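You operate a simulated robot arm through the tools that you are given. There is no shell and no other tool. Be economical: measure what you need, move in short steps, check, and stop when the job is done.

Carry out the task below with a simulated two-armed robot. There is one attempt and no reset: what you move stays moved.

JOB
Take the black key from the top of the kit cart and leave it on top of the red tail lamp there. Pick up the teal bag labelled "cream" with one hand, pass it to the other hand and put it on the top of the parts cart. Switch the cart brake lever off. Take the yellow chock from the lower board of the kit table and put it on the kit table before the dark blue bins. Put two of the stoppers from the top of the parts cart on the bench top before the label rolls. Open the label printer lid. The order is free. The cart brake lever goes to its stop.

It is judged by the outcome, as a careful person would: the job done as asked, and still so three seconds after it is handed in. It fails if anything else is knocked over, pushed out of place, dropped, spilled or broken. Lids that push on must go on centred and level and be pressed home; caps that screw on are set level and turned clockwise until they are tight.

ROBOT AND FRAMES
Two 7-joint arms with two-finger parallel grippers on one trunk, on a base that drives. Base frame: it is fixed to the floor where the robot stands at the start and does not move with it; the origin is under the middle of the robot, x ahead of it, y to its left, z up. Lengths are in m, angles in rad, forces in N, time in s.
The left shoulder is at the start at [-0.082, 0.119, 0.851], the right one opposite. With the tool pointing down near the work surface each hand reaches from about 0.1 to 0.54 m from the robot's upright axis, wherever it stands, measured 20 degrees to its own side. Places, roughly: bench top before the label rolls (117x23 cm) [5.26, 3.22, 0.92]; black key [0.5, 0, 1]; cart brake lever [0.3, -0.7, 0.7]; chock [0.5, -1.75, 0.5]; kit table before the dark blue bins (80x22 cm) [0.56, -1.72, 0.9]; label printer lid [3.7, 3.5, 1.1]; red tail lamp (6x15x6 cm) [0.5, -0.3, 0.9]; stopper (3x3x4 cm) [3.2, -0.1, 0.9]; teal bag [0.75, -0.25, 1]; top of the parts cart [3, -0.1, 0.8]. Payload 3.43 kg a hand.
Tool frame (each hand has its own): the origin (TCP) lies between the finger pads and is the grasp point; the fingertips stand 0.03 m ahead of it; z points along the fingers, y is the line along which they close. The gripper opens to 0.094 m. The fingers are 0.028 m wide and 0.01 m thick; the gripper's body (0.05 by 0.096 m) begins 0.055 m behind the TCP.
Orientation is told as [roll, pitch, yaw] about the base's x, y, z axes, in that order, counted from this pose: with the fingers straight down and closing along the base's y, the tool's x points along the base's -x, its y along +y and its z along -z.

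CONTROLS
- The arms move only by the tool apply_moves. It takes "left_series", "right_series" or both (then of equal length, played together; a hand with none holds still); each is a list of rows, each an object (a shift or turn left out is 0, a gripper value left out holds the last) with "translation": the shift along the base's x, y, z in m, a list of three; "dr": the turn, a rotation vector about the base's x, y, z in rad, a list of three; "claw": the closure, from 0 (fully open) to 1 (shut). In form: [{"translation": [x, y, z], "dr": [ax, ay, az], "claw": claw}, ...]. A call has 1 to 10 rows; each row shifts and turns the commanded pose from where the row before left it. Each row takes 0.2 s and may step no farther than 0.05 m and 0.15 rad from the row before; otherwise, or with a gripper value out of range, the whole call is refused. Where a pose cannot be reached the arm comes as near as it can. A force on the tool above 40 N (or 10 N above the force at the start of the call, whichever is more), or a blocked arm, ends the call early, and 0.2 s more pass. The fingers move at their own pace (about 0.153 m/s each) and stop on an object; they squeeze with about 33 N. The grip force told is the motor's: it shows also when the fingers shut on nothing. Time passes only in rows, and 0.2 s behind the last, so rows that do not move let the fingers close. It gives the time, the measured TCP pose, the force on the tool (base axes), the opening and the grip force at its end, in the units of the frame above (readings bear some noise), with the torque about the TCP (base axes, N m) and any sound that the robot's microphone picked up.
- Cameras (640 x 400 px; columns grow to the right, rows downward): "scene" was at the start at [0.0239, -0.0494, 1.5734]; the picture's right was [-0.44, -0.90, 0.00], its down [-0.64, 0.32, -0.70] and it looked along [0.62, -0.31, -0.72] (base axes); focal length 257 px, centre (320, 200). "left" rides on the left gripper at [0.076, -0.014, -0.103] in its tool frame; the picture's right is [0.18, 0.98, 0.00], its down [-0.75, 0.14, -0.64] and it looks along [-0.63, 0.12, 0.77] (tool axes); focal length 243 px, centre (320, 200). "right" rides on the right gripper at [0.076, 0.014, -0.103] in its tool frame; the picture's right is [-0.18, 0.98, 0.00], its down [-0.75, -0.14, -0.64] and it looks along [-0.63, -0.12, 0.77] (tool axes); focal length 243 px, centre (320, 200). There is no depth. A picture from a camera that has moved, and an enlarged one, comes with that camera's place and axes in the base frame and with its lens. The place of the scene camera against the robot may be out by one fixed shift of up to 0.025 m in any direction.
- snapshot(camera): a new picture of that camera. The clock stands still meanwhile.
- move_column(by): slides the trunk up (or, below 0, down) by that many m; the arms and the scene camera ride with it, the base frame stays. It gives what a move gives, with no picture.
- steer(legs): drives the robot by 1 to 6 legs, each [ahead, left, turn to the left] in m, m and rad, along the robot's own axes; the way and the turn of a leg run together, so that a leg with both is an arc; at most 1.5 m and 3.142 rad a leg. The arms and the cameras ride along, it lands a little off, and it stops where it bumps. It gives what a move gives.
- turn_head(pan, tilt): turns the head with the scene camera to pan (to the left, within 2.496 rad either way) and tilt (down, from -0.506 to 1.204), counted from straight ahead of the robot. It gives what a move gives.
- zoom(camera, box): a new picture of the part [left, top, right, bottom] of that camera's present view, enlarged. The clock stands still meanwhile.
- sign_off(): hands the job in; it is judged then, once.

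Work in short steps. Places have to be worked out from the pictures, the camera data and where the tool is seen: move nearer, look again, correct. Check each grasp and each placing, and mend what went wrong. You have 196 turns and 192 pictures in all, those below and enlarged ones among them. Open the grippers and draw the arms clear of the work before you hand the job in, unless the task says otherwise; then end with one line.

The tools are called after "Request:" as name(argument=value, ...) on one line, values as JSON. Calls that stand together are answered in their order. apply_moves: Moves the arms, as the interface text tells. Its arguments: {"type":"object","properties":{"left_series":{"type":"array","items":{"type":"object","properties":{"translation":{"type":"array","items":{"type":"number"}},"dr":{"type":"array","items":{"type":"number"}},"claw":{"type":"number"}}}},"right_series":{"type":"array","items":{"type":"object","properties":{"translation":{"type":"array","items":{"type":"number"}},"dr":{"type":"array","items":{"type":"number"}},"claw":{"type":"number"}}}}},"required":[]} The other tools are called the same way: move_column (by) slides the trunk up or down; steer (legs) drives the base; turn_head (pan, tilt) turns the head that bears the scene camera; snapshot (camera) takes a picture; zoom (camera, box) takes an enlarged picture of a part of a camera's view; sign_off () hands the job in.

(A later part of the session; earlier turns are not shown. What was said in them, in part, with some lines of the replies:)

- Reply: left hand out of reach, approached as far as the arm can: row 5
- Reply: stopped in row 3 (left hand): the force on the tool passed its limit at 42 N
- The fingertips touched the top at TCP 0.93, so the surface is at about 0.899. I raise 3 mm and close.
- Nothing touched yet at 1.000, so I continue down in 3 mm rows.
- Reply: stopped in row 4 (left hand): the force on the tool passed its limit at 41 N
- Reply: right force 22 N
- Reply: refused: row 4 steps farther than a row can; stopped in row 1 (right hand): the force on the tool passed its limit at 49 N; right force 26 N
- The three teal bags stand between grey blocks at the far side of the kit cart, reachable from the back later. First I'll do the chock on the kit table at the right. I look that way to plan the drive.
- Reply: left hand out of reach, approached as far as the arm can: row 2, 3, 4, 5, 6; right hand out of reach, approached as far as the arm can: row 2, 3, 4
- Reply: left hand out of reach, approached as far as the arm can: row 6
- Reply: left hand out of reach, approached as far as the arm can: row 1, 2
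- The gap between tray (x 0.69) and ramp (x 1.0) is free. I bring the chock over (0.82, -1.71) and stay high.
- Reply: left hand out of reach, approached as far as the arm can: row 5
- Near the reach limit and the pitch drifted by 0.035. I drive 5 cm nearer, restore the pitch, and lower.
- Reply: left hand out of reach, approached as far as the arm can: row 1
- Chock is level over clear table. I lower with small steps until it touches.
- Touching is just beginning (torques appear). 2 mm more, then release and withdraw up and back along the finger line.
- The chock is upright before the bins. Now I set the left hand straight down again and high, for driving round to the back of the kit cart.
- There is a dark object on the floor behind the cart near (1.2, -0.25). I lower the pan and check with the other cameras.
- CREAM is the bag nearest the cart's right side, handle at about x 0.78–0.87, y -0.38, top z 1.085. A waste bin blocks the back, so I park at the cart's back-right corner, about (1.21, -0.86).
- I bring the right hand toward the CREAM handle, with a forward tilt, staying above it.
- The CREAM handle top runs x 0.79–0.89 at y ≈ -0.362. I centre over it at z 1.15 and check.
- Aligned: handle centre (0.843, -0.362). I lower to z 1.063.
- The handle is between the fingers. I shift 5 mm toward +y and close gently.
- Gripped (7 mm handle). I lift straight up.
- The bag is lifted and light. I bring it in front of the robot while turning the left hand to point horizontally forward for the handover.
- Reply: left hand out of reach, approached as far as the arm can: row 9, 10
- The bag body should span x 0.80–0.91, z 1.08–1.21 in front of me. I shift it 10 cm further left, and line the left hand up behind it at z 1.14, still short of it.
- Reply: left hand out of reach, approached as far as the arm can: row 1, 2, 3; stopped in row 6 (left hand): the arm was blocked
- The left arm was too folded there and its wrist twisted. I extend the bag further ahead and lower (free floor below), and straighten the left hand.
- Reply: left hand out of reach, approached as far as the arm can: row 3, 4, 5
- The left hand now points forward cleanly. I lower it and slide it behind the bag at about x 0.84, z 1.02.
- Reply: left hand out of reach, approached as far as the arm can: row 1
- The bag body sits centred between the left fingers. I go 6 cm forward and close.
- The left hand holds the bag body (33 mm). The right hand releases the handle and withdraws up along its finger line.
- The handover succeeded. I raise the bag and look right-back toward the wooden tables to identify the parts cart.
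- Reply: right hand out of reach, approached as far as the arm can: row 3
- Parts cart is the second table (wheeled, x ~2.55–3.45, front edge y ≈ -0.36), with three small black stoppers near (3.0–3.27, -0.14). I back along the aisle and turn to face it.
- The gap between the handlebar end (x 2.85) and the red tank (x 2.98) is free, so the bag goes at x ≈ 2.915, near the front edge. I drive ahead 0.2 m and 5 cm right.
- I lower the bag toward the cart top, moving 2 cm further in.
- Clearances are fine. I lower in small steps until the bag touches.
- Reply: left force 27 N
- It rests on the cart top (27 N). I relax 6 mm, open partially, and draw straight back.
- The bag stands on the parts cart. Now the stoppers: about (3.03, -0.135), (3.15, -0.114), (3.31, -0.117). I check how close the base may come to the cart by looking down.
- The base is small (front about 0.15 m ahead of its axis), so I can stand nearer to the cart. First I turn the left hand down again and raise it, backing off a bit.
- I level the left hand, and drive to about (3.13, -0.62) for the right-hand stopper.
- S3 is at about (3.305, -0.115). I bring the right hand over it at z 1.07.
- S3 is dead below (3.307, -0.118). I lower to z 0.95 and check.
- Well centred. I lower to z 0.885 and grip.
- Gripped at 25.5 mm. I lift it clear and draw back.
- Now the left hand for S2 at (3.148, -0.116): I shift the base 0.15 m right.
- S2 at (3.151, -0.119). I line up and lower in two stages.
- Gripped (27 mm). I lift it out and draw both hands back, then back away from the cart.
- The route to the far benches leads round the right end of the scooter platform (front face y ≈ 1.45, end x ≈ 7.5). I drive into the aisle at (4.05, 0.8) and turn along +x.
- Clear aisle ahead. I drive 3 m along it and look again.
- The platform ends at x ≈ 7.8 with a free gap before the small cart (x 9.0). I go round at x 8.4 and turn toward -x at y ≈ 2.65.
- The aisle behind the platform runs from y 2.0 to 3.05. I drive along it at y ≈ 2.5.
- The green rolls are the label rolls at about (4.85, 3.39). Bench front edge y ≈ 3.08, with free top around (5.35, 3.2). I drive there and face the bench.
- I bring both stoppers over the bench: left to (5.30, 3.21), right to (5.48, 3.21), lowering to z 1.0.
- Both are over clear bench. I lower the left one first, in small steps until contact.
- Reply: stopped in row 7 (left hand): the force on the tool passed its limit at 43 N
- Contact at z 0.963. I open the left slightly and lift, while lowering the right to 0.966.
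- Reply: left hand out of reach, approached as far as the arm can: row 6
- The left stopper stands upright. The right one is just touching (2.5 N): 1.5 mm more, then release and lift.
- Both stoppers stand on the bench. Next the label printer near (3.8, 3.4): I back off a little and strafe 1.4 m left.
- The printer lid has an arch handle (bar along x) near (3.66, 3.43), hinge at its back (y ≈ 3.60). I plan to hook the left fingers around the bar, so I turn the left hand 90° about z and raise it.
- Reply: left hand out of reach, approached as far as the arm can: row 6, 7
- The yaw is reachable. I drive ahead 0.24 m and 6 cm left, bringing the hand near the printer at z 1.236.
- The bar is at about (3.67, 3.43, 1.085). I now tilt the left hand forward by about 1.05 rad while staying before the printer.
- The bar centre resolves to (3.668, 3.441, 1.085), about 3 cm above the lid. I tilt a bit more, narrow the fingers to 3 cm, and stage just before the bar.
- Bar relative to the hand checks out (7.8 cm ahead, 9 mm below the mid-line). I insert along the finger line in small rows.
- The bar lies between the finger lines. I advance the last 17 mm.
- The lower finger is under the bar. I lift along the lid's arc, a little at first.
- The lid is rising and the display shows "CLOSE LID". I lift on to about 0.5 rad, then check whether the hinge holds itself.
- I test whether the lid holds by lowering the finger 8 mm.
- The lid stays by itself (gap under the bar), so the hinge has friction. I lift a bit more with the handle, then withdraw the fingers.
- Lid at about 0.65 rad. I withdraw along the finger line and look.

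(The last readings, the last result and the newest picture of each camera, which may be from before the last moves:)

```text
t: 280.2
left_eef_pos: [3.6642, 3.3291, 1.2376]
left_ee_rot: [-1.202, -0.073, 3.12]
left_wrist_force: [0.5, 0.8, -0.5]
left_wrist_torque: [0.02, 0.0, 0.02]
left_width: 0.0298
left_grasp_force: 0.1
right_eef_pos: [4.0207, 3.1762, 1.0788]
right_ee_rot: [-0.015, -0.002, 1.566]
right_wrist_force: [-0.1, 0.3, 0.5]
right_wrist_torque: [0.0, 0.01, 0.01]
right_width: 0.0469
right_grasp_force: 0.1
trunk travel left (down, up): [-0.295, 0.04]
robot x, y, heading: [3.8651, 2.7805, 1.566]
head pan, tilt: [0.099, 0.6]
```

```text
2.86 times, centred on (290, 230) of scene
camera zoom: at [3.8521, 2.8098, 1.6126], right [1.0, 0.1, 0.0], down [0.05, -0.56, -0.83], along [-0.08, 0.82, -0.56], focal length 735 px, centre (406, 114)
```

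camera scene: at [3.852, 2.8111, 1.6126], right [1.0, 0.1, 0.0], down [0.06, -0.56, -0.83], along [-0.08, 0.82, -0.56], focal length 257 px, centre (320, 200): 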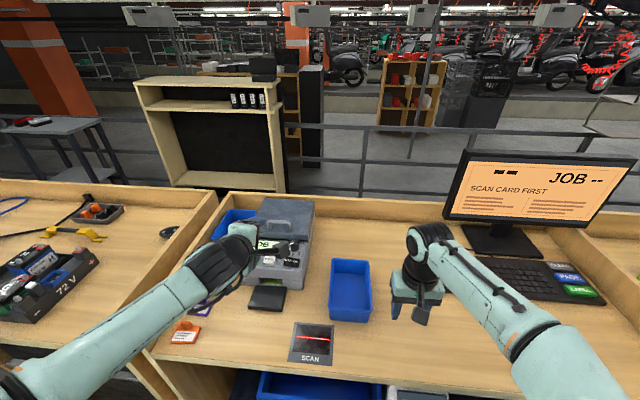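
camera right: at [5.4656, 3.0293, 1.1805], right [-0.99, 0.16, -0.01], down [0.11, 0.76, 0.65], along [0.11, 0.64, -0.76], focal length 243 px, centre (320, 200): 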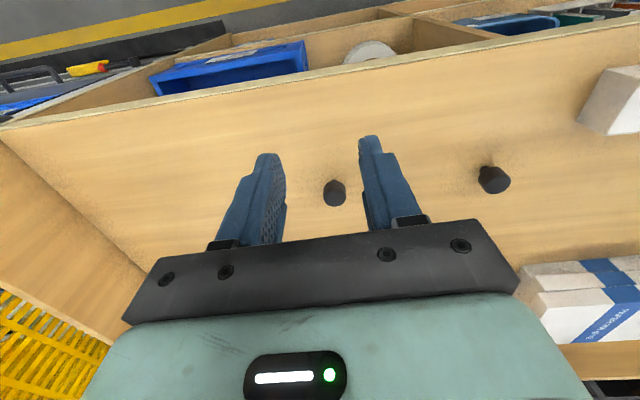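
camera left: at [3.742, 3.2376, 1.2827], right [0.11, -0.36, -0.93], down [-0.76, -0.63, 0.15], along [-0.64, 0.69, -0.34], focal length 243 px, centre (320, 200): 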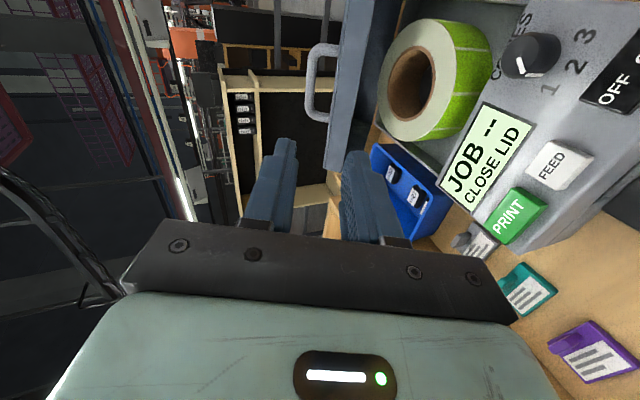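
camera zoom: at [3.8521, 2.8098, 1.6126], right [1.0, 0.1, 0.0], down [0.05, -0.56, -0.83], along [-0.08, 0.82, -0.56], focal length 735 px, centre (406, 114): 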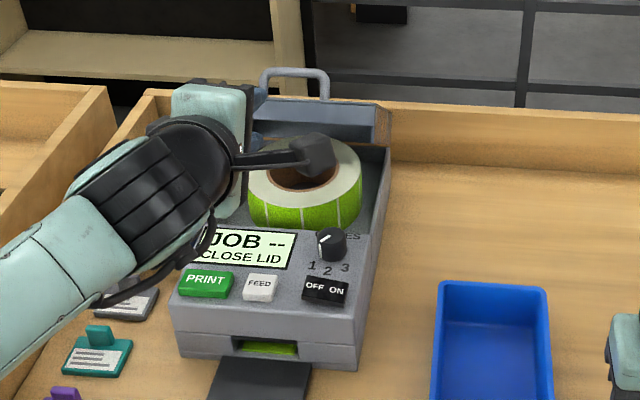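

The lid stays open at about 0.7 rad. To open it fully I'll push it from beneath with closed fingers: raise the trunk, lower the hand before the lid edge, then step 6 cm forward.

Request:
move_column(by=0.04)

Request:
apply_moves(left_series=[{"translation": [0, -0.025, -0.035], "claw": 1.0}, {"translation": [0, -0.01, -0.045]}, {"translation": [0, 0, -0.045]}, {"translation": [0, 0, -0.018]}, {}])

Request:
steer(legs=[[0.06, 0, 0]])

Request:
snapshot(camera="left")

Request:
zoom(camera="scene", box=[210, 160, 370, 300])

```text
t: 281.1
left_eef_pos: [3.6646, 3.3307, 1.2756]
left_ee_rot: [-1.203, -0.073, 3.121]
left_wrist_force: [0.7, -1.3, -0.7]
left_wrist_torque: [0.0, -0.03, 0.02]
left_width: 0.0302
left_grasp_force: 0.0
right_eef_pos: [4.0192, 3.1773, 1.1171]
right_ee_rot: [-0.015, -0.002, 1.566]
right_wrist_force: [-0.4, -0.8, -0.5]
right_wrist_torque: [0.05, 0.01, 0.02]
right_width: 0.0468
right_grasp_force: 0.0
trunk travel left (down, up): [-0.335, 0.0]
robot x, y, heading: [3.8654, 2.7829, 1.573]
head pan, tilt: [0.099, 0.6]
```

```text
t: 282.3
left_eef_pos: [3.6647, 3.297, 1.1322]
left_ee_rot: [-1.201, -0.074, 3.121]
left_wrist_force: [0.5, -1.1, -0.1]
left_wrist_torque: [-0.03, -0.03, -0.04]
left_width: 0.0
left_grasp_force: 32.7
right_eef_pos: [4.0198, 3.1769, 1.1181]
right_ee_rot: [-0.015, -0.003, 1.566]
right_wrist_force: [0.6, 0.4, -1.1]
right_wrist_torque: [0.01, -0.03, -0.02]
right_width: 0.0469
right_grasp_force: 0.0
trunk travel left (down, up): [-0.335, 0.0]
robot x, y, heading: [3.8672, 2.7819, 1.575]
head pan, tilt: [0.099, 0.6]
```

```text
t: 283.3
left_eef_pos: [3.6642, 3.3344, 1.1312]
left_ee_rot: [-1.2, -0.072, 3.116]
left_wrist_force: [-0.2, 0.0, 0.2]
left_wrist_torque: [0.02, -0.01, 0.0]
left_width: 0.0
left_grasp_force: 33.1
right_eef_pos: [4.0209, 3.2143, 1.1159]
right_ee_rot: [-0.015, 0.002, 1.566]
right_wrist_force: [0.0, -0.2, 0.2]
right_wrist_torque: [-0.04, 0.01, 0.0]
right_width: 0.0466
right_grasp_force: 0.1
trunk travel left (down, up): [-0.335, 0.0]
robot x, y, heading: [3.8629, 2.8128, 1.567]
head pan, tilt: [0.099, 0.6]
stopped in leg 1: the robot was blocked; the commanded pose is now the measured one
```

```text
42 pictures are left
camera left: at [3.7419, 3.2426, 1.1772], right [0.11, -0.36, -0.93], down [-0.76, -0.63, 0.16], along [-0.64, 0.69, -0.34], focal length 243 px, centre (320, 200)
```

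left: 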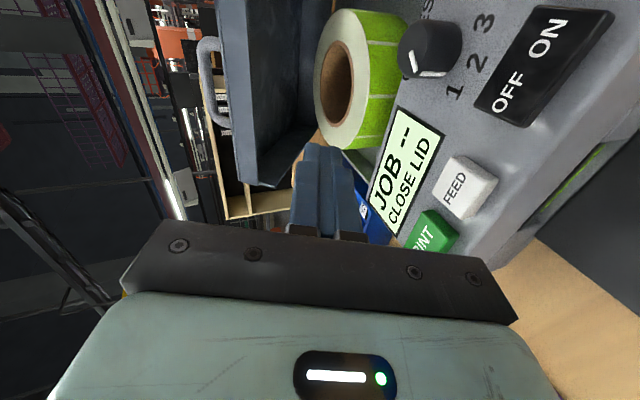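

```text
2.86 times, centred on (290, 230) of scene
camera zoom: at [3.8518, 2.8486, 1.6538], right [1.0, 0.1, 0.0], down [0.06, -0.56, -0.82], along [-0.08, 0.82, -0.57], focal length 735 px, centre (406, 114)
```

zoom: 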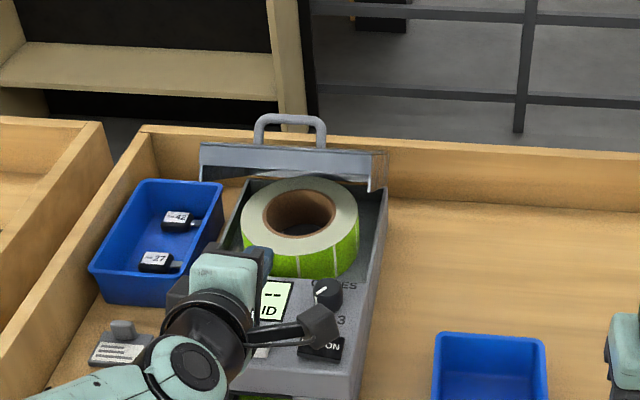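

The base touched the bench front and stopped at y 2.813. I back off 1 cm and then slide the closed fingers under the lid edge.

Request:
steer(legs=[[-0.012, 0, 0]])

Request:
apply_moves(left_series=[{"translation": [0, 0.04, 0]}, {"translation": [0, 0.04, 0.0]}, {"translation": [0, 0.02, 0.01]}, {}])

Request:
snapshot(camera="left")

```text
t: 284.0
left_eef_pos: [3.664, 3.321, 1.1315]
left_ee_rot: [-1.198, -0.071, 3.122]
left_wrist_force: [1.0, 0.2, 0.1]
left_wrist_torque: [0.0, 0.01, -0.03]
left_width: 0.0
left_grasp_force: 32.7
right_eef_pos: [4.0218, 3.201, 1.1176]
right_ee_rot: [-0.014, 0.003, 1.565]
right_wrist_force: [0.5, 0.2, -0.5]
right_wrist_torque: [0.0, -0.02, 0.02]
right_width: 0.0468
right_grasp_force: 0.0
trunk travel left (down, up): [-0.335, 0.0]
robot x, y, heading: [3.8651, 2.8043, 1.571]
head pan, tilt: [0.099, 0.6]
```

```text
t: 285.0
left_eef_pos: [3.6647, 3.4182, 1.1411]
left_ee_rot: [-1.2, -0.072, 3.119]
left_wrist_force: [0.0, 0.4, 0.7]
left_wrist_torque: [0.0, 0.03, 0.01]
left_width: 0.0
left_grasp_force: 32.9
right_eef_pos: [4.021, 3.1983, 1.1159]
right_ee_rot: [-0.016, 0.0, 1.566]
right_wrist_force: [0.1, 0.0, 0.1]
right_wrist_torque: [0.01, -0.03, -0.01]
right_width: 0.0471
right_grasp_force: 0.1
trunk travel left (down, up): [-0.335, 0.0]
robot x, y, heading: [3.8665, 2.8071, 1.568]
head pan, tilt: [0.099, 0.6]
```

```text
40 pictures are left
camera left: at [3.7421, 3.326, 1.1867], right [0.11, -0.36, -0.93], down [-0.76, -0.63, 0.16], along [-0.64, 0.69, -0.34], focal length 243 px, centre (320, 200)
```

left: 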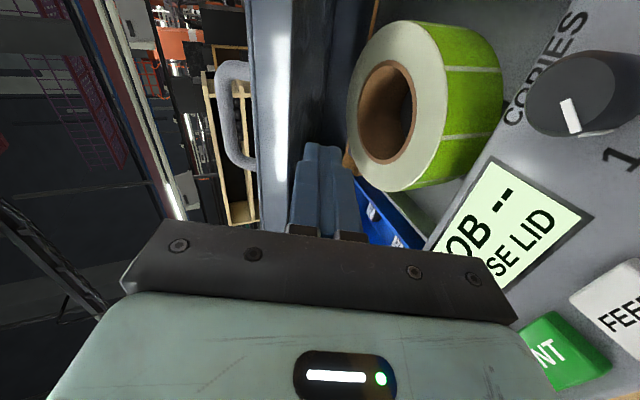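

The fingers are under the lid's edge. I push up and forward along the arc.

Request:
apply_moves(left_series=[{"translation": [0, 0.01, 0.02]}, {"translation": [0, 0.015, 0.02]}, {"translation": [0, 0.02, 0.018]}, {"translation": [0, 0.022, 0.014]}, {"translation": [0, 0.025, 0.01]}, {}])

Request:
snapshot(camera="left")

Request:
zoom(camera="scene", box=[210, 160, 370, 300])

```text
t: 286.4
left_eef_pos: [3.6625, 3.5121, 1.2222]
left_ee_rot: [-1.201, -0.071, 3.121]
left_wrist_force: [0.6, -0.3, -1.1]
left_wrist_torque: [0.05, 0.04, 0.0]
left_width: 0.0
left_grasp_force: 33.0
right_eef_pos: [4.0204, 3.1983, 1.1175]
right_ee_rot: [-0.016, 0.0, 1.566]
right_wrist_force: [-0.7, 0.7, 0.3]
right_wrist_torque: [0.01, 0.01, 0.02]
right_width: 0.047
right_grasp_force: 0.1
trunk travel left (down, up): [-0.335, 0.0]
robot x, y, heading: [3.8683, 2.8065, 1.569]
head pan, tilt: [0.099, 0.6]
```

```text
39 pictures are left
camera left: at [3.7408, 3.4198, 1.2682], right [0.11, -0.36, -0.93], down [-0.76, -0.63, 0.16], along [-0.64, 0.69, -0.34], focal length 243 px, centre (320, 200)
```

left: 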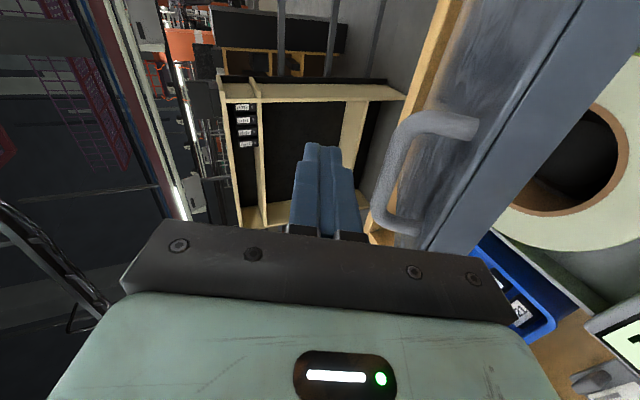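

```text
2.86 times, centred on (290, 230) of scene
camera zoom: at [3.8516, 2.832, 1.6535], right [1.0, 0.1, 0.0], down [0.06, -0.56, -0.83], along [-0.08, 0.82, -0.56], focal length 735 px, centre (406, 114)
```

zoom: 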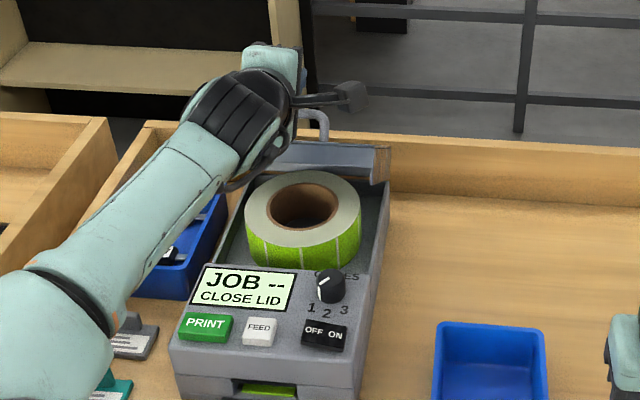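

The fingers slid past in front of the lip instead of under it; the lid is still at about 0.64 rad. I go back, down, and further in (tip to y ≈ 3.49) before raising.

Request:
apply_moves(left_series=[{"translation": [0, -0.04, 0.012]}, {"translation": [0, -0.045, 0.012]}, {"translation": [0, -0.045, 0.0]}, {"translation": [0, 0.0, -0.045]}, {"translation": [0, 0.0, -0.045]}, {"translation": [0, 0.0, -0.035]}, {"translation": [0, 0.035, 0]}, {"translation": [0, 0.03, 0]}, {}])

Request:
snapshot(camera="left")

```text
t: 288.4
left_eef_pos: [3.662, 3.4471, 1.1221]
left_ee_rot: [-1.202, -0.074, 3.12]
left_wrist_force: [0.0, -0.1, -0.6]
left_wrist_torque: [-0.01, 0.02, -0.02]
left_width: 0.0
left_grasp_force: 33.6
right_eef_pos: [4.0202, 3.199, 1.1166]
right_ee_rot: [-0.015, -0.002, 1.566]
right_wrist_force: [0.0, 0.0, 0.4]
right_wrist_torque: [-0.02, 0.02, -0.01]
right_width: 0.0469
right_grasp_force: 0.1
trunk travel left (down, up): [-0.335, 0.0]
robot x, y, heading: [3.8623, 2.8048, 1.571]
head pan, tilt: [0.099, 0.6]
```

```text
37 pictures are left
camera left: at [3.7398, 3.3542, 1.1677], right [0.11, -0.36, -0.93], down [-0.76, -0.63, 0.16], along [-0.64, 0.69, -0.34], focal length 243 px, centre (320, 200)
```

left: 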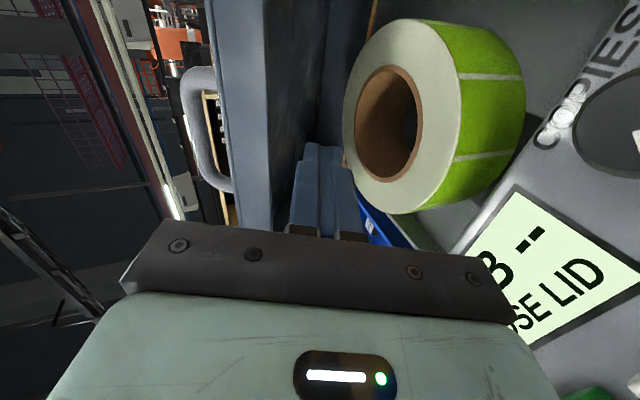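

Now the fingers are inside, beneath the lid's underside. A little further in, then up along the arc.

Request:
apply_moves(left_series=[{"translation": [0, 0.01, 0]}, {"translation": [0, 0.004, 0.015]}, {"translation": [0, 0.008, 0.018]}, {"translation": [0, 0.013, 0.018]}, {"translation": [0, 0.017, 0.016]}, {}])

Request:
snapshot(camera="left")

Request:
zoom(camera="scene", box=[210, 160, 370, 300])

```text
t: 289.8
left_eef_pos: [3.6619, 3.4954, 1.1843]
left_ee_rot: [-1.2, -0.073, 3.12]
left_wrist_force: [-1.1, 1.4, -3.2]
left_wrist_torque: [-0.07, -0.05, 0.0]
left_width: 0.0
left_grasp_force: 33.1
left hand out of reach, approached as far as the arm can: row 4
right_eef_pos: [4.0192, 3.1989, 1.1164]
right_ee_rot: [-0.014, 0.002, 1.565]
right_wrist_force: [-0.1, -0.2, 0.0]
right_wrist_torque: [-0.01, 0.01, 0.0]
right_width: 0.0473
right_grasp_force: 0.2
trunk travel left (down, up): [-0.335, 0.0]
robot x, y, heading: [3.8682, 2.8036, 1.57]
head pan, tilt: [0.099, 0.6]
```

```text
36 pictures are left
camera left: at [3.7389, 3.4035, 1.2296], right [0.11, -0.36, -0.93], down [-0.76, -0.63, 0.16], along [-0.64, 0.68, -0.34], focal length 243 px, centre (320, 200)
```

left: 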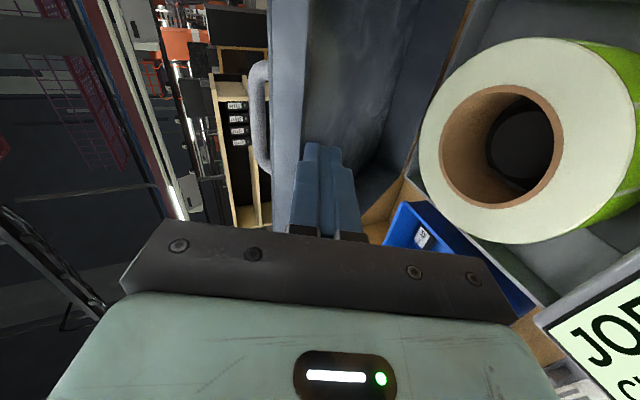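

```text
2.86 times, centred on (290, 230) of scene
camera zoom: at [3.8518, 2.8329, 1.6535], right [1.0, 0.1, 0.0], down [0.06, -0.56, -0.82], along [-0.08, 0.82, -0.57], focal length 735 px, centre (406, 114)
```

zoom: 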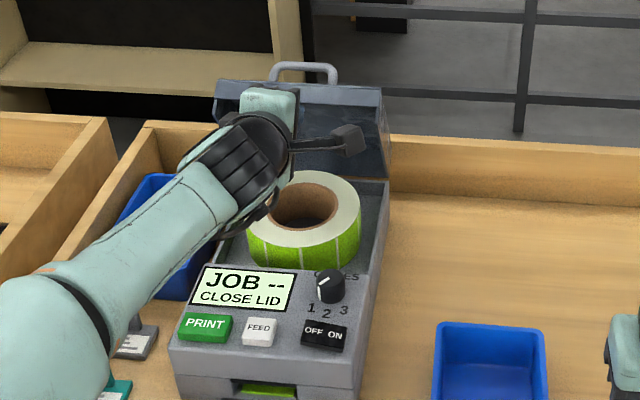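

The lid is now near 1.1 rad. I keep pushing forward.

Request:
apply_moves(left_series=[{"translation": [0, 0.018, 0.006]}, {"translation": [0, 0.02, 0.004]}, {"translation": [0, 0.02, 0]}, {"translation": [0, 0.02, 0]}, {}])

Request:
snapshot(camera="left")

Request:
zoom(camera="scene", box=[210, 160, 370, 300])

```text
t: 291.0
left_eef_pos: [3.6626, 3.5629, 1.1941]
left_ee_rot: [-1.199, -0.071, 3.12]
left_wrist_force: [0.4, -0.6, 0.0]
left_wrist_torque: [0.01, 0.03, 0.01]
left_width: 0.0002
left_grasp_force: 33.2
left hand out of reach, approached as far as the arm can: row 4
right_eef_pos: [4.0192, 3.1984, 1.1163]
right_ee_rot: [-0.015, 0.0, 1.566]
right_wrist_force: [1.3, 1.0, -0.8]
right_wrist_torque: [0.0, 0.0, 0.0]
right_width: 0.0469
right_grasp_force: 0.0
trunk travel left (down, up): [-0.335, 0.0]
robot x, y, heading: [3.8663, 2.8035, 1.567]
head pan, tilt: [0.099, 0.6]
```

```text
34 pictures are left
camera left: at [3.7405, 3.4701, 1.2395], right [0.11, -0.36, -0.93], down [-0.76, -0.63, 0.16], along [-0.64, 0.69, -0.34], focal length 243 px, centre (320, 200)
```

left: 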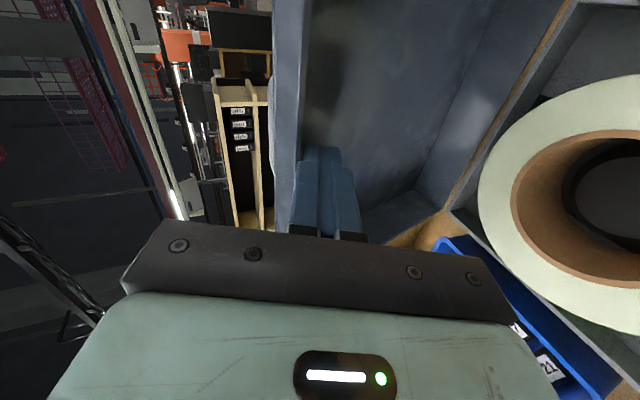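

```text
2.86 times, centred on (290, 230) of scene
camera zoom: at [3.8513, 2.8323, 1.6535], right [1.0, 0.1, 0.0], down [0.06, -0.56, -0.83], along [-0.08, 0.82, -0.56], focal length 735 px, centre (406, 114)
```

zoom: 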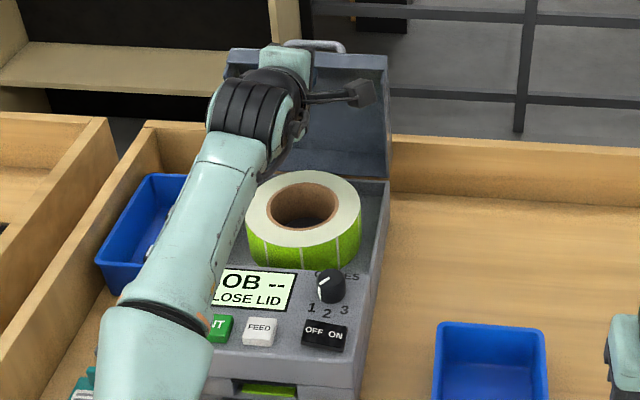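

The lid is almost upright. I try to gain the last bit with a flatter hand.

Request:
apply_moves(left_series=[{"dr": [0.1, 0, 0], "translation": [0, 0.005, 0.005]}, {"dr": [0.1, 0, 0], "translation": [0, 0.015, 0.005]}, {"translation": [0, 0.015, 0]}, {"translation": [0, 0.015, 0]}, {}])

Request:
zoom(camera="scene", box=[210, 160, 370, 300])

```text
t: 292.2
left_eef_pos: [3.6638, 3.5855, 1.1944]
left_ee_rot: [-1.384, -0.075, 3.134]
left_wrist_force: [2.9, 1.3, -27.4]
left_wrist_torque: [-0.31, -0.31, -0.01]
left_width: 0.0
left_grasp_force: 32.8
left hand out of reach, approached as far as the arm can: row 3, 4
right_eef_pos: [4.0194, 3.2025, 1.1151]
right_ee_rot: [-0.018, 0.004, 1.567]
right_wrist_force: [-0.2, -0.2, 0.1]
right_wrist_torque: [-0.01, 0.01, -0.03]
right_width: 0.0467
right_grasp_force: 0.1
trunk travel left (down, up): [-0.335, 0.0]
robot x, y, heading: [3.8646, 2.8014, 1.566]
head pan, tilt: [0.099, 0.6]
```

```text
2.86 times, centred on (290, 230) of scene
camera zoom: at [3.8513, 2.8368, 1.6533], right [1.0, 0.1, 0.0], down [0.06, -0.56, -0.82], along [-0.08, 0.82, -0.57], focal length 735 px, centre (406, 114)
```

zoom: 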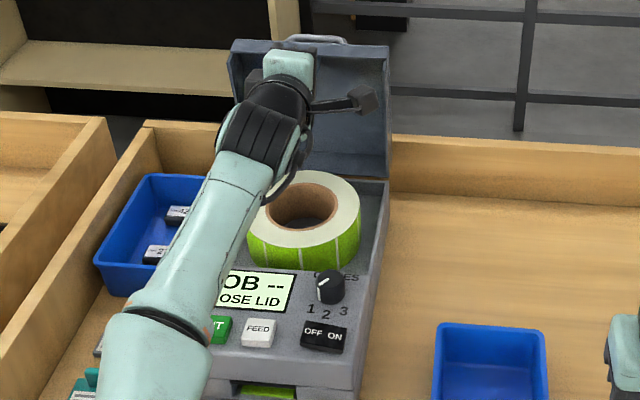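

27 N upward means the hand presses under the lid's lip now: it is about upright and at or near its stop. I relax downward and withdraw straight back.

Request:
apply_moves(left_series=[{"translation": [0, -0.005, -0.012]}, {"translation": [0, -0.02, -0.004]}, {"translation": [0, -0.035, 0]}, {"translation": [0, -0.045, 0]}, {"translation": [0, -0.045, 0]}, {"translation": [0, -0.045, 0.01]}, {"translation": [0, -0.045, 0.02]}])

Request:
snapshot(camera="left")

Request:
zoom(camera="scene", box=[210, 140, 370, 300])

```text
t: 293.8
left_eef_pos: [3.6623, 3.3415, 1.2187]
left_ee_rot: [-1.402, -0.078, 3.135]
left_wrist_force: [0.3, -0.2, -0.4]
left_wrist_torque: [-0.02, 0.01, 0.0]
left_width: 0.0
left_grasp_force: 32.8
right_eef_pos: [4.0206, 3.1962, 1.1176]
right_ee_rot: [-0.016, 0.001, 1.566]
right_wrist_force: [0.0, -0.6, 0.0]
right_wrist_torque: [0.0, -0.03, 0.0]
right_width: 0.0471
right_grasp_force: 0.0
trunk travel left (down, up): [-0.335, 0.0]
robot x, y, heading: [3.8641, 2.8062, 1.568]
head pan, tilt: [0.099, 0.6]
```

```text
31 pictures are left
camera left: at [3.7405, 3.2427, 1.2447], right [0.11, -0.17, -0.98], down [-0.76, -0.65, 0.03], along [-0.64, 0.74, -0.2], focal length 243 px, centre (320, 200)
```

left: 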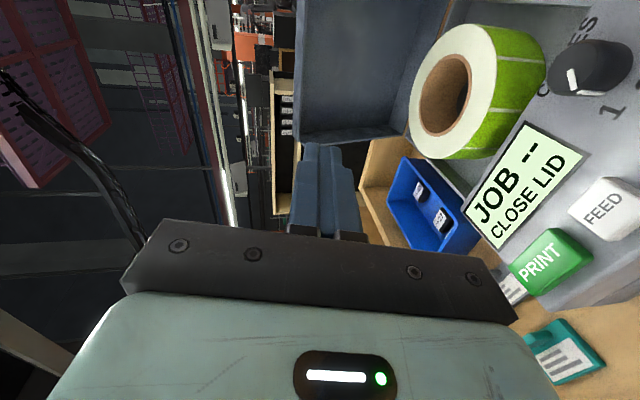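

```text
2.50 times, centred on (290, 220) of scene
camera zoom: at [3.8523, 2.8306, 1.6535], right [1.0, 0.1, 0.0], down [0.06, -0.56, -0.83], along [-0.08, 0.82, -0.56], focal length 643 px, centre (395, 150)
```

zoom: 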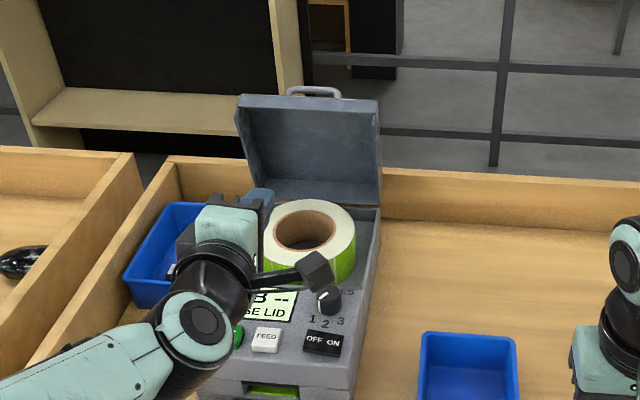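

The lid stands open. To be sure it's fully open I push its inner face once more, lower down (z ≈ 1.165), where I reach a bit further.

Request:
apply_moves(left_series=[{"translation": [0, 0, -0.035]}, {"translation": [0, 0.03, -0.022]}, {"translation": [0, 0.045, 0]}, {"translation": [0, 0.045, 0]}, {"translation": [0, 0.045, 0]}, {"translation": [0, 0.04, 0]}, {"translation": [0, 0.02, 0]}, {"translation": [0, 0.015, 0]}, {"translation": [0, 0.015, 0]}, {}])

Request:
zoom(camera="scene", box=[210, 140, 370, 300])

Request:
snapshot(camera="left")

```text
t: 296.0
left_eef_pos: [3.665, 3.5908, 1.1591]
left_ee_rot: [-1.4, -0.076, 3.133]
left_wrist_force: [-0.2, 0.7, 0.0]
left_wrist_torque: [0.02, -0.03, -0.03]
left_width: 0.0
left_grasp_force: 33.4
left hand out of reach, approached as far as the arm can: row 9
right_eef_pos: [4.0204, 3.1983, 1.1159]
right_ee_rot: [-0.016, -0.001, 1.566]
right_wrist_force: [-0.3, -0.5, 0.3]
right_wrist_torque: [-0.02, -0.01, 0.0]
right_width: 0.0473
right_grasp_force: 0.0
trunk travel left (down, up): [-0.335, 0.0]
robot x, y, heading: [3.8668, 2.8044, 1.568]
head pan, tilt: [0.099, 0.6]
```

```text
2.50 times, centred on (290, 220) of scene
camera zoom: at [3.8519, 2.8324, 1.6535], right [1.0, 0.1, 0.0], down [0.06, -0.56, -0.83], along [-0.08, 0.82, -0.56], focal length 643 px, centre (395, 150)
```

zoom: 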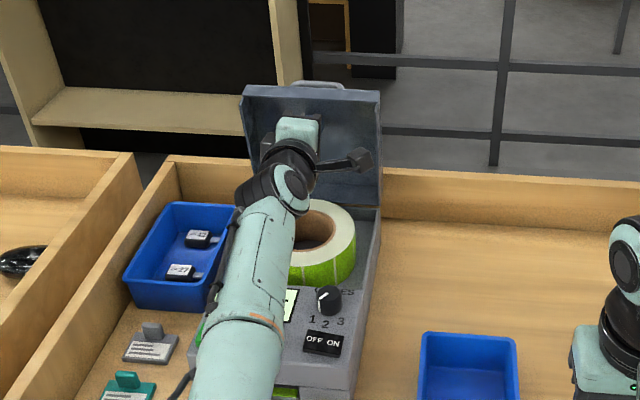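

```text
28 pictures are left
camera left: at [3.7423, 3.4916, 1.1863], right [0.11, -0.17, -0.98], down [-0.76, -0.65, 0.03], along [-0.64, 0.74, -0.2], focal length 243 px, centre (320, 200)
```

left: 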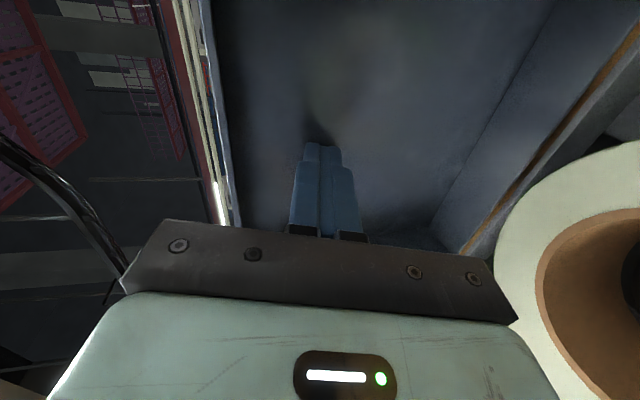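

The lid moved a little further (about 80°). I make one more push against its upper lip (z ≈ 1.24), where the leverage is best.

Request:
apply_moves(left_series=[{"translation": [0, -0.04, 0]}, {"translation": [0, -0.045, 0]}, {"translation": [0, -0.045, 0]}, {"translation": [0, 0, 0.045]}, {"translation": [0, 0, 0.042]}, {}])

Request:
snapshot(camera="left")

```text
t: 296.4
left_eef_pos: [3.5924, 3.5604, 1.1691]
left_ee_rot: [-1.411, -0.238, -3.044]
left_wrist_force: [9.7, -2.0, 9.3]
left_wrist_torque: [0.23, 0.08, -0.25]
left_width: 0.0001
left_grasp_force: 33.3
right_eef_pos: [4.0204, 3.1959, 1.1158]
right_ee_rot: [-0.014, 0.0, 1.565]
right_wrist_force: [-0.2, -0.5, -0.5]
right_wrist_torque: [-0.01, -0.1, -0.02]
right_width: 0.047
right_grasp_force: 0.0
trunk travel left (down, up): [-0.335, 0.0]
robot x, y, heading: [3.8692, 2.801, 1.565]
head pan, tilt: [0.099, 0.6]
stopped in row 1 (left hand): the force on the tool passed its limit at 96 N (the readings are from after the stop); the commanded pose is now the measured one
```

```text
27 pictures are left
camera left: at [3.6825, 3.4705, 1.1817], right [-0.04, -0.16, -0.99], down [-0.67, -0.73, 0.14], along [-0.74, 0.67, -0.08], focal length 243 px, centre (320, 200)
```

left: 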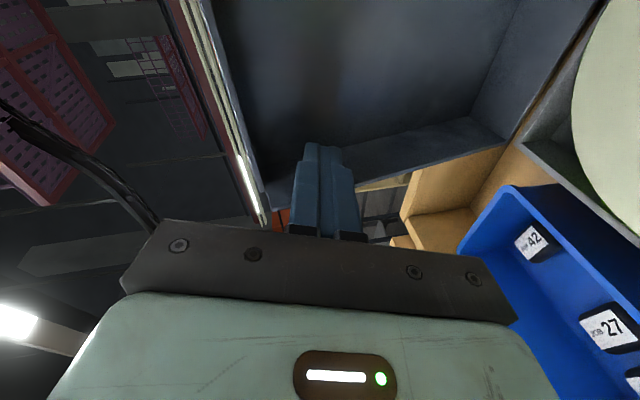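

The arm swung sideways leaving its stretched pose and struck the lid's side wall. I check the state before moving on.

Request:
zoom(camera="scene", box=[210, 140, 370, 300])

```text
2.50 times, centred on (290, 220) of scene
camera zoom: at [3.8516, 2.8301, 1.6536], right [1.0, 0.1, 0.0], down [0.05, -0.56, -0.83], along [-0.08, 0.82, -0.56], focal length 643 px, centre (395, 150)
```

zoom: 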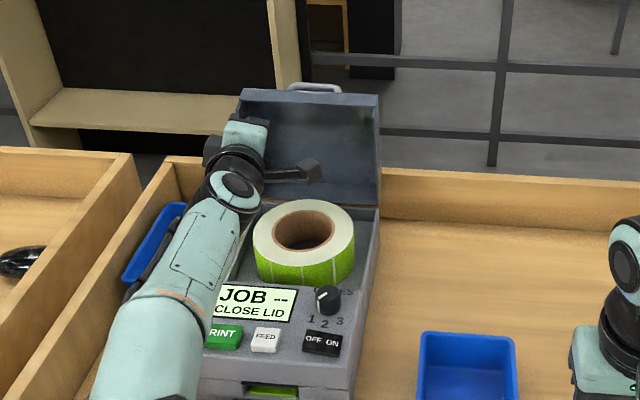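

The printer itself hasn't moved. I ease off the side wall (+x), then draw back in small steps.

Request:
apply_moves(left_series=[{"translation": [0.008, -0.003, 0]}, {"translation": [0.008, -0.01, 0]}, {"translation": [0.01, -0.015, 0]}, {"translation": [0.01, -0.02, 0]}, {"translation": [0.01, -0.02, 0]}, {"translation": [0.01, -0.025, 0]}, {"translation": [0.01, -0.03, 0]}, {"translation": [0, -0.03, 0]}])

Request:
zoom(camera="scene", box=[210, 140, 370, 300])

```text
t: 298.2
left_eef_pos: [3.6545, 3.4083, 1.1646]
left_ee_rot: [-1.405, -0.244, -3.035]
left_wrist_force: [0.5, -1.7, 0.3]
left_wrist_torque: [-0.04, 0.01, 0.01]
left_width: 0.0001
left_grasp_force: 33.0
right_eef_pos: [4.0195, 3.1976, 1.1164]
right_ee_rot: [-0.017, 0.001, 1.564]
right_wrist_force: [-0.1, -0.1, 0.8]
right_wrist_torque: [-0.01, -0.01, -0.02]
right_width: 0.0473
right_grasp_force: 0.1
trunk travel left (down, up): [-0.335, 0.0]
robot x, y, heading: [3.863, 2.8056, 1.57]
head pan, tilt: [0.099, 0.6]
```

```text
2.50 times, centred on (290, 220) of scene
camera zoom: at [3.8516, 2.8319, 1.6535], right [1.0, 0.1, 0.0], down [0.05, -0.56, -0.83], along [-0.08, 0.82, -0.56], focal length 643 px, centre (395, 150)
```

zoom: 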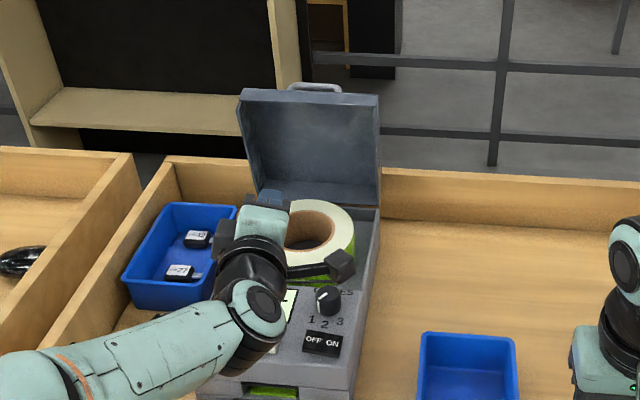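

I straighten the hand, rise to z 1.245 well before the lid, and push the upper lip gently, staying short of full stretch.

Request:
apply_moves(left_series=[{"translation": [0.005, -0.03, 0], "dr": [0, 0, -0.12]}, {"translation": [0.005, 0, 0.04]}, {"translation": [0, 0, 0.04]}, {"translation": [0, 0.04, 0]}, {"translation": [0, 0.04, 0]}, {"translation": [0, 0.03, 0]}, {"translation": [0, 0.02, 0]}, {"translation": [0, 0.02, 0]}, {"translation": [0, 0.012, 0]}, {}])

Request:
zoom(camera="scene", box=[210, 140, 370, 300])

Request:
snapshot(camera="left")

```text
t: 300.4
left_eef_pos: [3.6633, 3.5414, 1.2457]
left_ee_rot: [-1.406, -0.244, 3.125]
left_wrist_force: [0.0, -0.2, 0.2]
left_wrist_torque: [-0.02, -0.04, -0.04]
left_width: 0.0
left_grasp_force: 32.4
right_eef_pos: [4.0222, 3.1995, 1.1153]
right_ee_rot: [-0.015, 0.002, 1.563]
right_wrist_force: [0.1, 0.1, 0.7]
right_wrist_torque: [0.0, -0.03, -0.01]
right_width: 0.047
right_grasp_force: 0.1
trunk travel left (down, up): [-0.335, 0.0]
robot x, y, heading: [3.8674, 2.8041, 1.569]
head pan, tilt: [0.099, 0.6]
```

```text
2.50 times, centred on (290, 220) of scene
camera zoom: at [3.8519, 2.8326, 1.6536], right [1.0, 0.1, 0.0], down [0.05, -0.56, -0.83], along [-0.08, 0.82, -0.56], focal length 643 px, centre (395, 150)
```

zoom: 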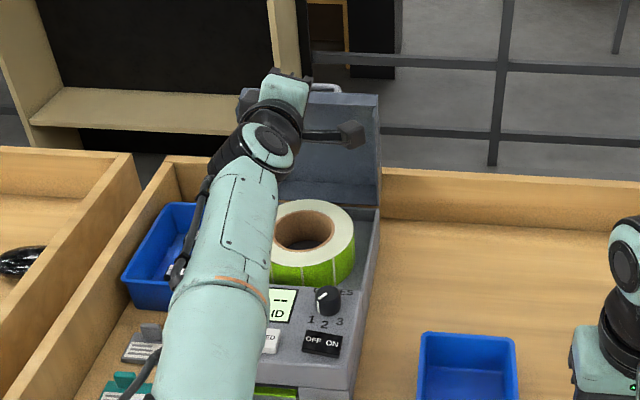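

```text
23 pictures are left
camera left: at [3.743, 3.4413, 1.2582], right [-0.06, -0.16, -0.99], down [-0.75, -0.64, 0.15], along [-0.66, 0.75, -0.09], focal length 243 px, centre (320, 200)
```

left: 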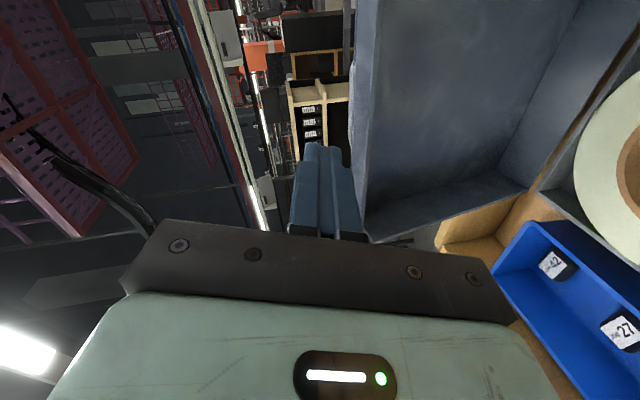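

The fingers are slightly too high relative to the lip. I lower 14 mm and push forward carefully.

Request:
apply_moves(left_series=[{"translation": [0, -0.02, 0]}, {"translation": [0, 0, -0.014]}, {"translation": [0, 0.02, 0]}, {"translation": [0, 0.012, 0]}, {"translation": [0, 0.01, 0]}, {}])

Request:
zoom(camera="scene", box=[210, 140, 370, 300])

Request:
snapshot(camera="left")

```text
t: 301.8
left_eef_pos: [3.6629, 3.5643, 1.232]
left_ee_rot: [-1.405, -0.242, 3.126]
left_wrist_force: [0.1, 0.4, -0.2]
left_wrist_torque: [-0.01, -0.02, 0.01]
left_width: 0.0
left_grasp_force: 33.1
right_eef_pos: [4.0209, 3.199, 1.1153]
right_ee_rot: [-0.015, 0.002, 1.564]
right_wrist_force: [-0.1, -0.6, -0.3]
right_wrist_torque: [-0.01, -0.01, 0.02]
right_width: 0.047
right_grasp_force: 0.1
trunk travel left (down, up): [-0.335, 0.0]
robot x, y, heading: [3.8619, 2.8075, 1.567]
head pan, tilt: [0.099, 0.6]
```

```text
2.50 times, centred on (290, 220) of scene
camera zoom: at [3.852, 2.8327, 1.6536], right [1.0, 0.1, 0.0], down [0.05, -0.56, -0.83], along [-0.08, 0.82, -0.56], focal length 643 px, centre (395, 150)
```

zoom: 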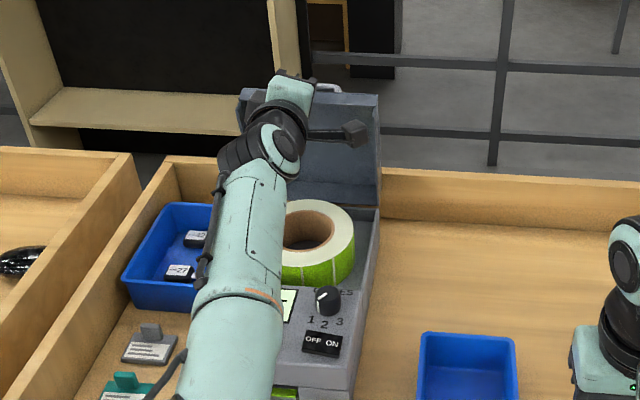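

```text
21 pictures are left
camera left: at [3.7429, 3.4645, 1.2443], right [-0.06, -0.16, -0.98], down [-0.75, -0.65, 0.15], along [-0.66, 0.75, -0.09], focal length 243 px, centre (320, 200)
```

left: 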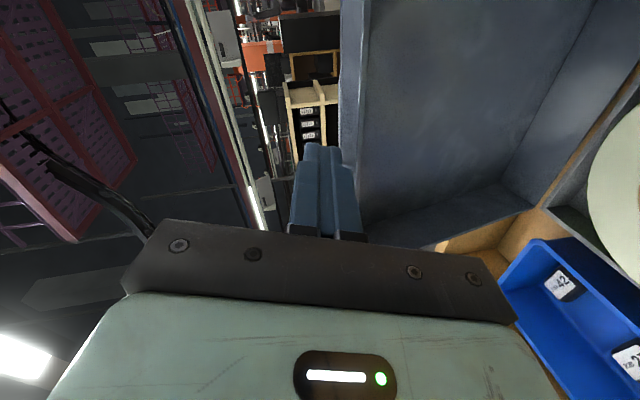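

The fingers still pass just above the lip. One last try 15 mm lower, keeping within reach.

Request:
apply_moves(left_series=[{"translation": [0, -0.02, 0]}, {"translation": [0, -0.02, 0]}, {"translation": [0, 0, -0.016]}, {"translation": [0, 0.02, 0]}, {"translation": [0, 0.012, 0]}, {"translation": [0, 0.01, 0]}, {"translation": [0, 0.008, 0]}, {}])

Request:
zoom(camera="scene", box=[210, 140, 370, 300])

```text
t: 303.6
left_eef_pos: [3.6646, 3.5742, 1.2142]
left_ee_rot: [-1.402, -0.242, 3.127]
left_wrist_force: [0.4, -0.2, 0.4]
left_wrist_torque: [0.03, -0.03, 0.0]
left_width: 0.0
left_grasp_force: 33.2
right_eef_pos: [4.0212, 3.1994, 1.116]
right_ee_rot: [-0.017, 0.002, 1.564]
right_wrist_force: [-0.4, -0.2, -0.7]
right_wrist_torque: [0.0, 0.0, 0.0]
right_width: 0.0471
right_grasp_force: 0.0
trunk travel left (down, up): [-0.335, 0.0]
robot x, y, heading: [3.8636, 2.8072, 1.563]
head pan, tilt: [0.099, 0.6]
```

```text
2.50 times, centred on (290, 220) of scene
camera zoom: at [3.8519, 2.8327, 1.6536], right [1.0, 0.1, 0.0], down [0.05, -0.56, -0.83], along [-0.08, 0.82, -0.56], focal length 643 px, centre (395, 150)
```

zoom: 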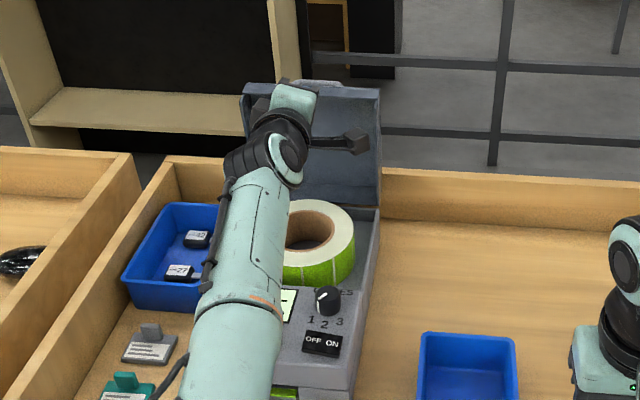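

That pushed it a bit further back. I add 6 mm, then withdraw in small steps.

Request:
apply_moves(left_series=[{"translation": [0, 0.006, 0]}, {}, {"translation": [0, -0.006, 0]}, {"translation": [0, -0.012, 0]}, {"translation": [0, -0.02, 0]}, {"translation": [0, -0.03, 0]}, {"translation": [0, -0.04, 0]}, {"translation": [0, -0.045, 0.01]}, {"translation": [0, -0.045, 0.02]}])

Request:
snapshot(camera="left")

Request:
zoom(camera="scene", box=[210, 140, 370, 300])

```text
t: 305.6
left_eef_pos: [3.6623, 3.3777, 1.2446]
left_ee_rot: [-1.405, -0.244, 3.128]
left_wrist_force: [-0.2, -0.6, 0.1]
left_wrist_torque: [0.03, 0.0, -0.02]
left_width: 0.0
left_grasp_force: 33.3
right_eef_pos: [4.0215, 3.1975, 1.1156]
right_ee_rot: [-0.018, -0.001, 1.565]
right_wrist_force: [-0.7, 0.6, -1.1]
right_wrist_torque: [-0.02, 0.02, 0.0]
right_width: 0.0471
right_grasp_force: 0.0
trunk travel left (down, up): [-0.335, 0.0]
robot x, y, heading: [3.8619, 2.8011, 1.566]
head pan, tilt: [0.099, 0.6]
```

```text
19 pictures are left
camera left: at [3.7417, 3.2788, 1.2573], right [-0.06, -0.16, -0.99], down [-0.75, -0.65, 0.15], along [-0.66, 0.75, -0.08], focal length 243 px, centre (320, 200)
```

left: 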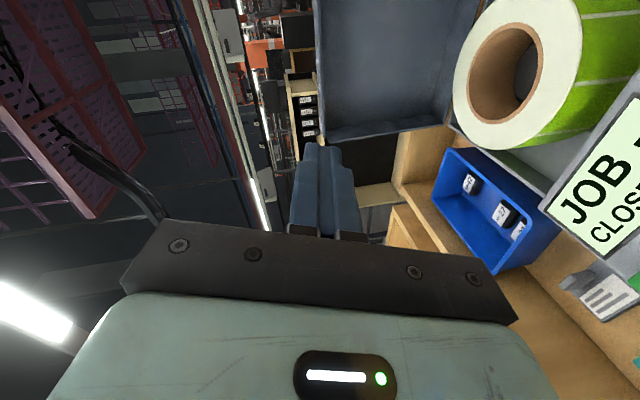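

```text
2.50 times, centred on (290, 220) of scene
camera zoom: at [3.8517, 2.831, 1.6535], right [1.0, 0.1, 0.0], down [0.05, -0.56, -0.83], along [-0.08, 0.82, -0.56], focal length 643 px, centre (395, 150)
```

zoom: 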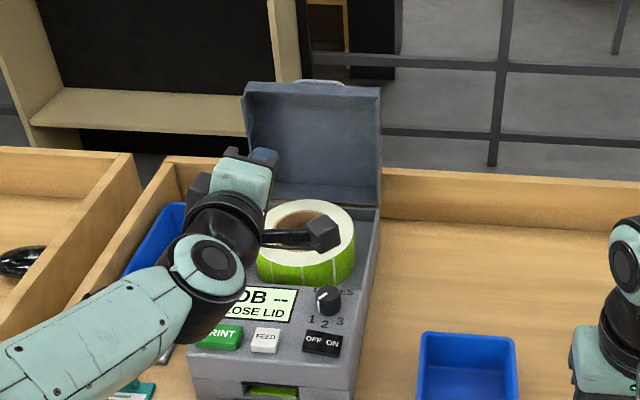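

The lid now stands practically upright and stays. I open the hands, draw them clear, back away, and take a final look.

Request:
apply_moves(left_series=[{"translation": [0, -0.04, 0.02]}, {"translation": [0, -0.04, 0.02], "dr": [-0.15, 0, 0]}, {"translation": [0, -0.03, 0.02], "dr": [-0.15, 0, 0]}, {"translation": [0, -0.03, 0.01], "dr": [-0.15, 0, 0], "claw": 0.0}, {"dr": [-0.15, 0, 0]}, {"dr": [-0.15, 0, 0]}], right_series=[{"translation": [0, -0.03, 0.02]}, {"translation": [0, -0.03, 0.02], "claw": 0.0}, {"translation": [0, -0.03, 0.02]}, {}, {}, {}])

Request:
steer(legs=[[-0.25, 0, 0]])

Request:
turn_head(pan=-0.5, tilt=0.5)

Request:
snapshot(camera="scene")

```text
t: 307.0
left_eef_pos: [3.6642, 3.242, 1.3149]
left_ee_rot: [-0.64, -0.166, 2.962]
left_wrist_force: [-0.7, -0.2, -0.2]
left_wrist_torque: [-0.02, 0.0, -0.02]
left_width: 0.0941
left_grasp_force: 0.0
right_eef_pos: [4.0216, 3.1109, 1.1747]
right_ee_rot: [-0.016, 0.0, 1.562]
right_wrist_force: [0.0, -0.1, -0.3]
right_wrist_torque: [0.01, 0.02, -0.03]
right_width: 0.0942
right_grasp_force: 0.0
trunk travel left (down, up): [-0.335, 0.0]
robot x, y, heading: [3.8674, 2.8017, 1.566]
head pan, tilt: [0.099, 0.6]
```

```text
t: 308.8
left_eef_pos: [3.6636, 2.9927, 1.3147]
left_ee_rot: [-0.639, -0.168, 2.963]
left_wrist_force: [0.0, 0.7, 0.2]
left_wrist_torque: [0.0, 0.0, 0.01]
left_width: 0.0939
left_grasp_force: 0.2
right_eef_pos: [4.0202, 2.8593, 1.1761]
right_ee_rot: [-0.017, 0.002, 1.563]
right_wrist_force: [-0.5, -0.1, -0.4]
right_wrist_torque: [-0.01, 0.02, 0.01]
right_width: 0.0939
right_grasp_force: 0.1
trunk travel left (down, up): [-0.335, 0.0]
robot x, y, heading: [3.8675, 2.5531, 1.563]
head pan, tilt: [0.099, 0.6]
```

```text
t: 309.8
left_eef_pos: [3.6626, 2.991, 1.3138]
left_ee_rot: [-0.638, -0.165, 2.964]
left_wrist_force: [0.6, 0.4, -1.2]
left_wrist_torque: [0.0, 0.0, 0.01]
left_width: 0.094
left_grasp_force: 0.1
right_eef_pos: [4.0205, 2.8579, 1.1755]
right_ee_rot: [-0.017, 0.001, 1.562]
right_wrist_force: [-0.2, -0.3, -0.6]
right_wrist_torque: [0.0, 0.01, 0.05]
right_width: 0.0938
right_grasp_force: 0.0
trunk travel left (down, up): [-0.335, 0.0]
robot x, y, heading: [3.8653, 2.5524, 1.565]
head pan, tilt: [-0.499, 0.499]
```

```text
17 pictures are left
camera scene: at [3.9031, 2.5743, 1.6626], right [0.88, -0.48, 0.0], down [-0.23, -0.42, -0.88], along [0.42, 0.77, -0.48], focal length 257 px, centre (320, 200)
```

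scene: 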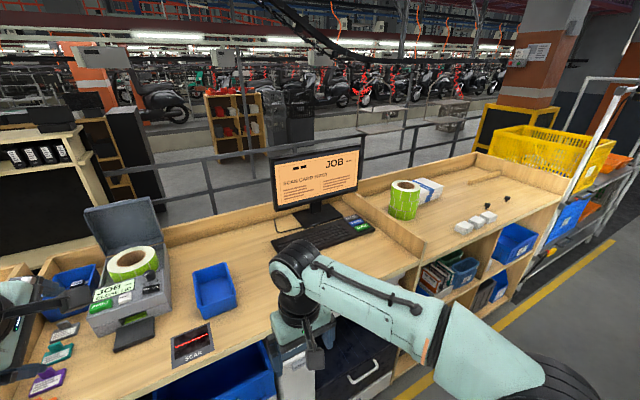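

Request:
zoom(camera="scene", box=[60, 180, 220, 340])

Request:
zoom(camera="scene", box=[380, 160, 560, 260])

```text
2.50 times, centred on (140, 260) of scene
camera zoom: at [3.9031, 2.5743, 1.6626], right [0.88, -0.48, 0.0], down [-0.23, -0.42, -0.88], along [0.42, 0.77, -0.48], focal length 643 px, centre (770, 50)
```

zoom: 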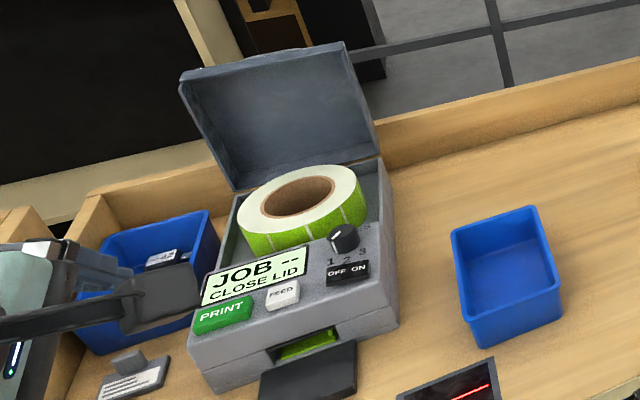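

```text
3.56 times, centred on (470, 210) of scene
camera zoom: at [3.9031, 2.5743, 1.6626], right [0.88, -0.48, 0.0], down [-0.23, -0.42, -0.88], along [0.42, 0.77, -0.48], focal length 914 px, centre (-213, 164)
```

zoom: 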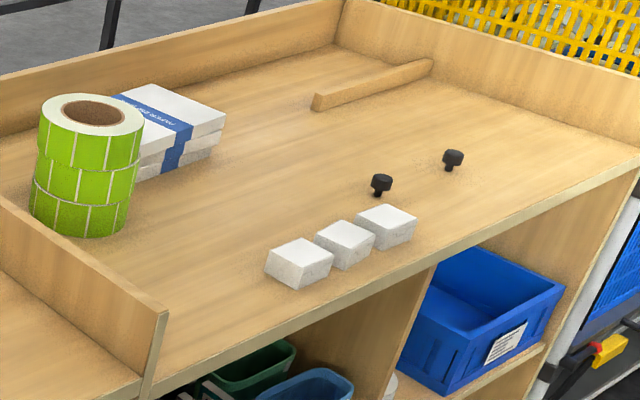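

Both stoppers stand on the bench before the label rolls, and the printer lid is open and steady. The key, lever, chock and bag were checked when placed. Hands are open and clear, so I hand in.

Request:
sign_off()

```text
The job is handed in.
```

All six parts of the job are done and handed in, with one doubt: the printer lid is open nearly upright (roughly 80–90°) but I could not confirm it reached its full stop. The key, lever, chock and bag were checked only when I placed them. Twice I touched things by accident, once at the brake plate and once at the printer lid, and saw no shift either time.
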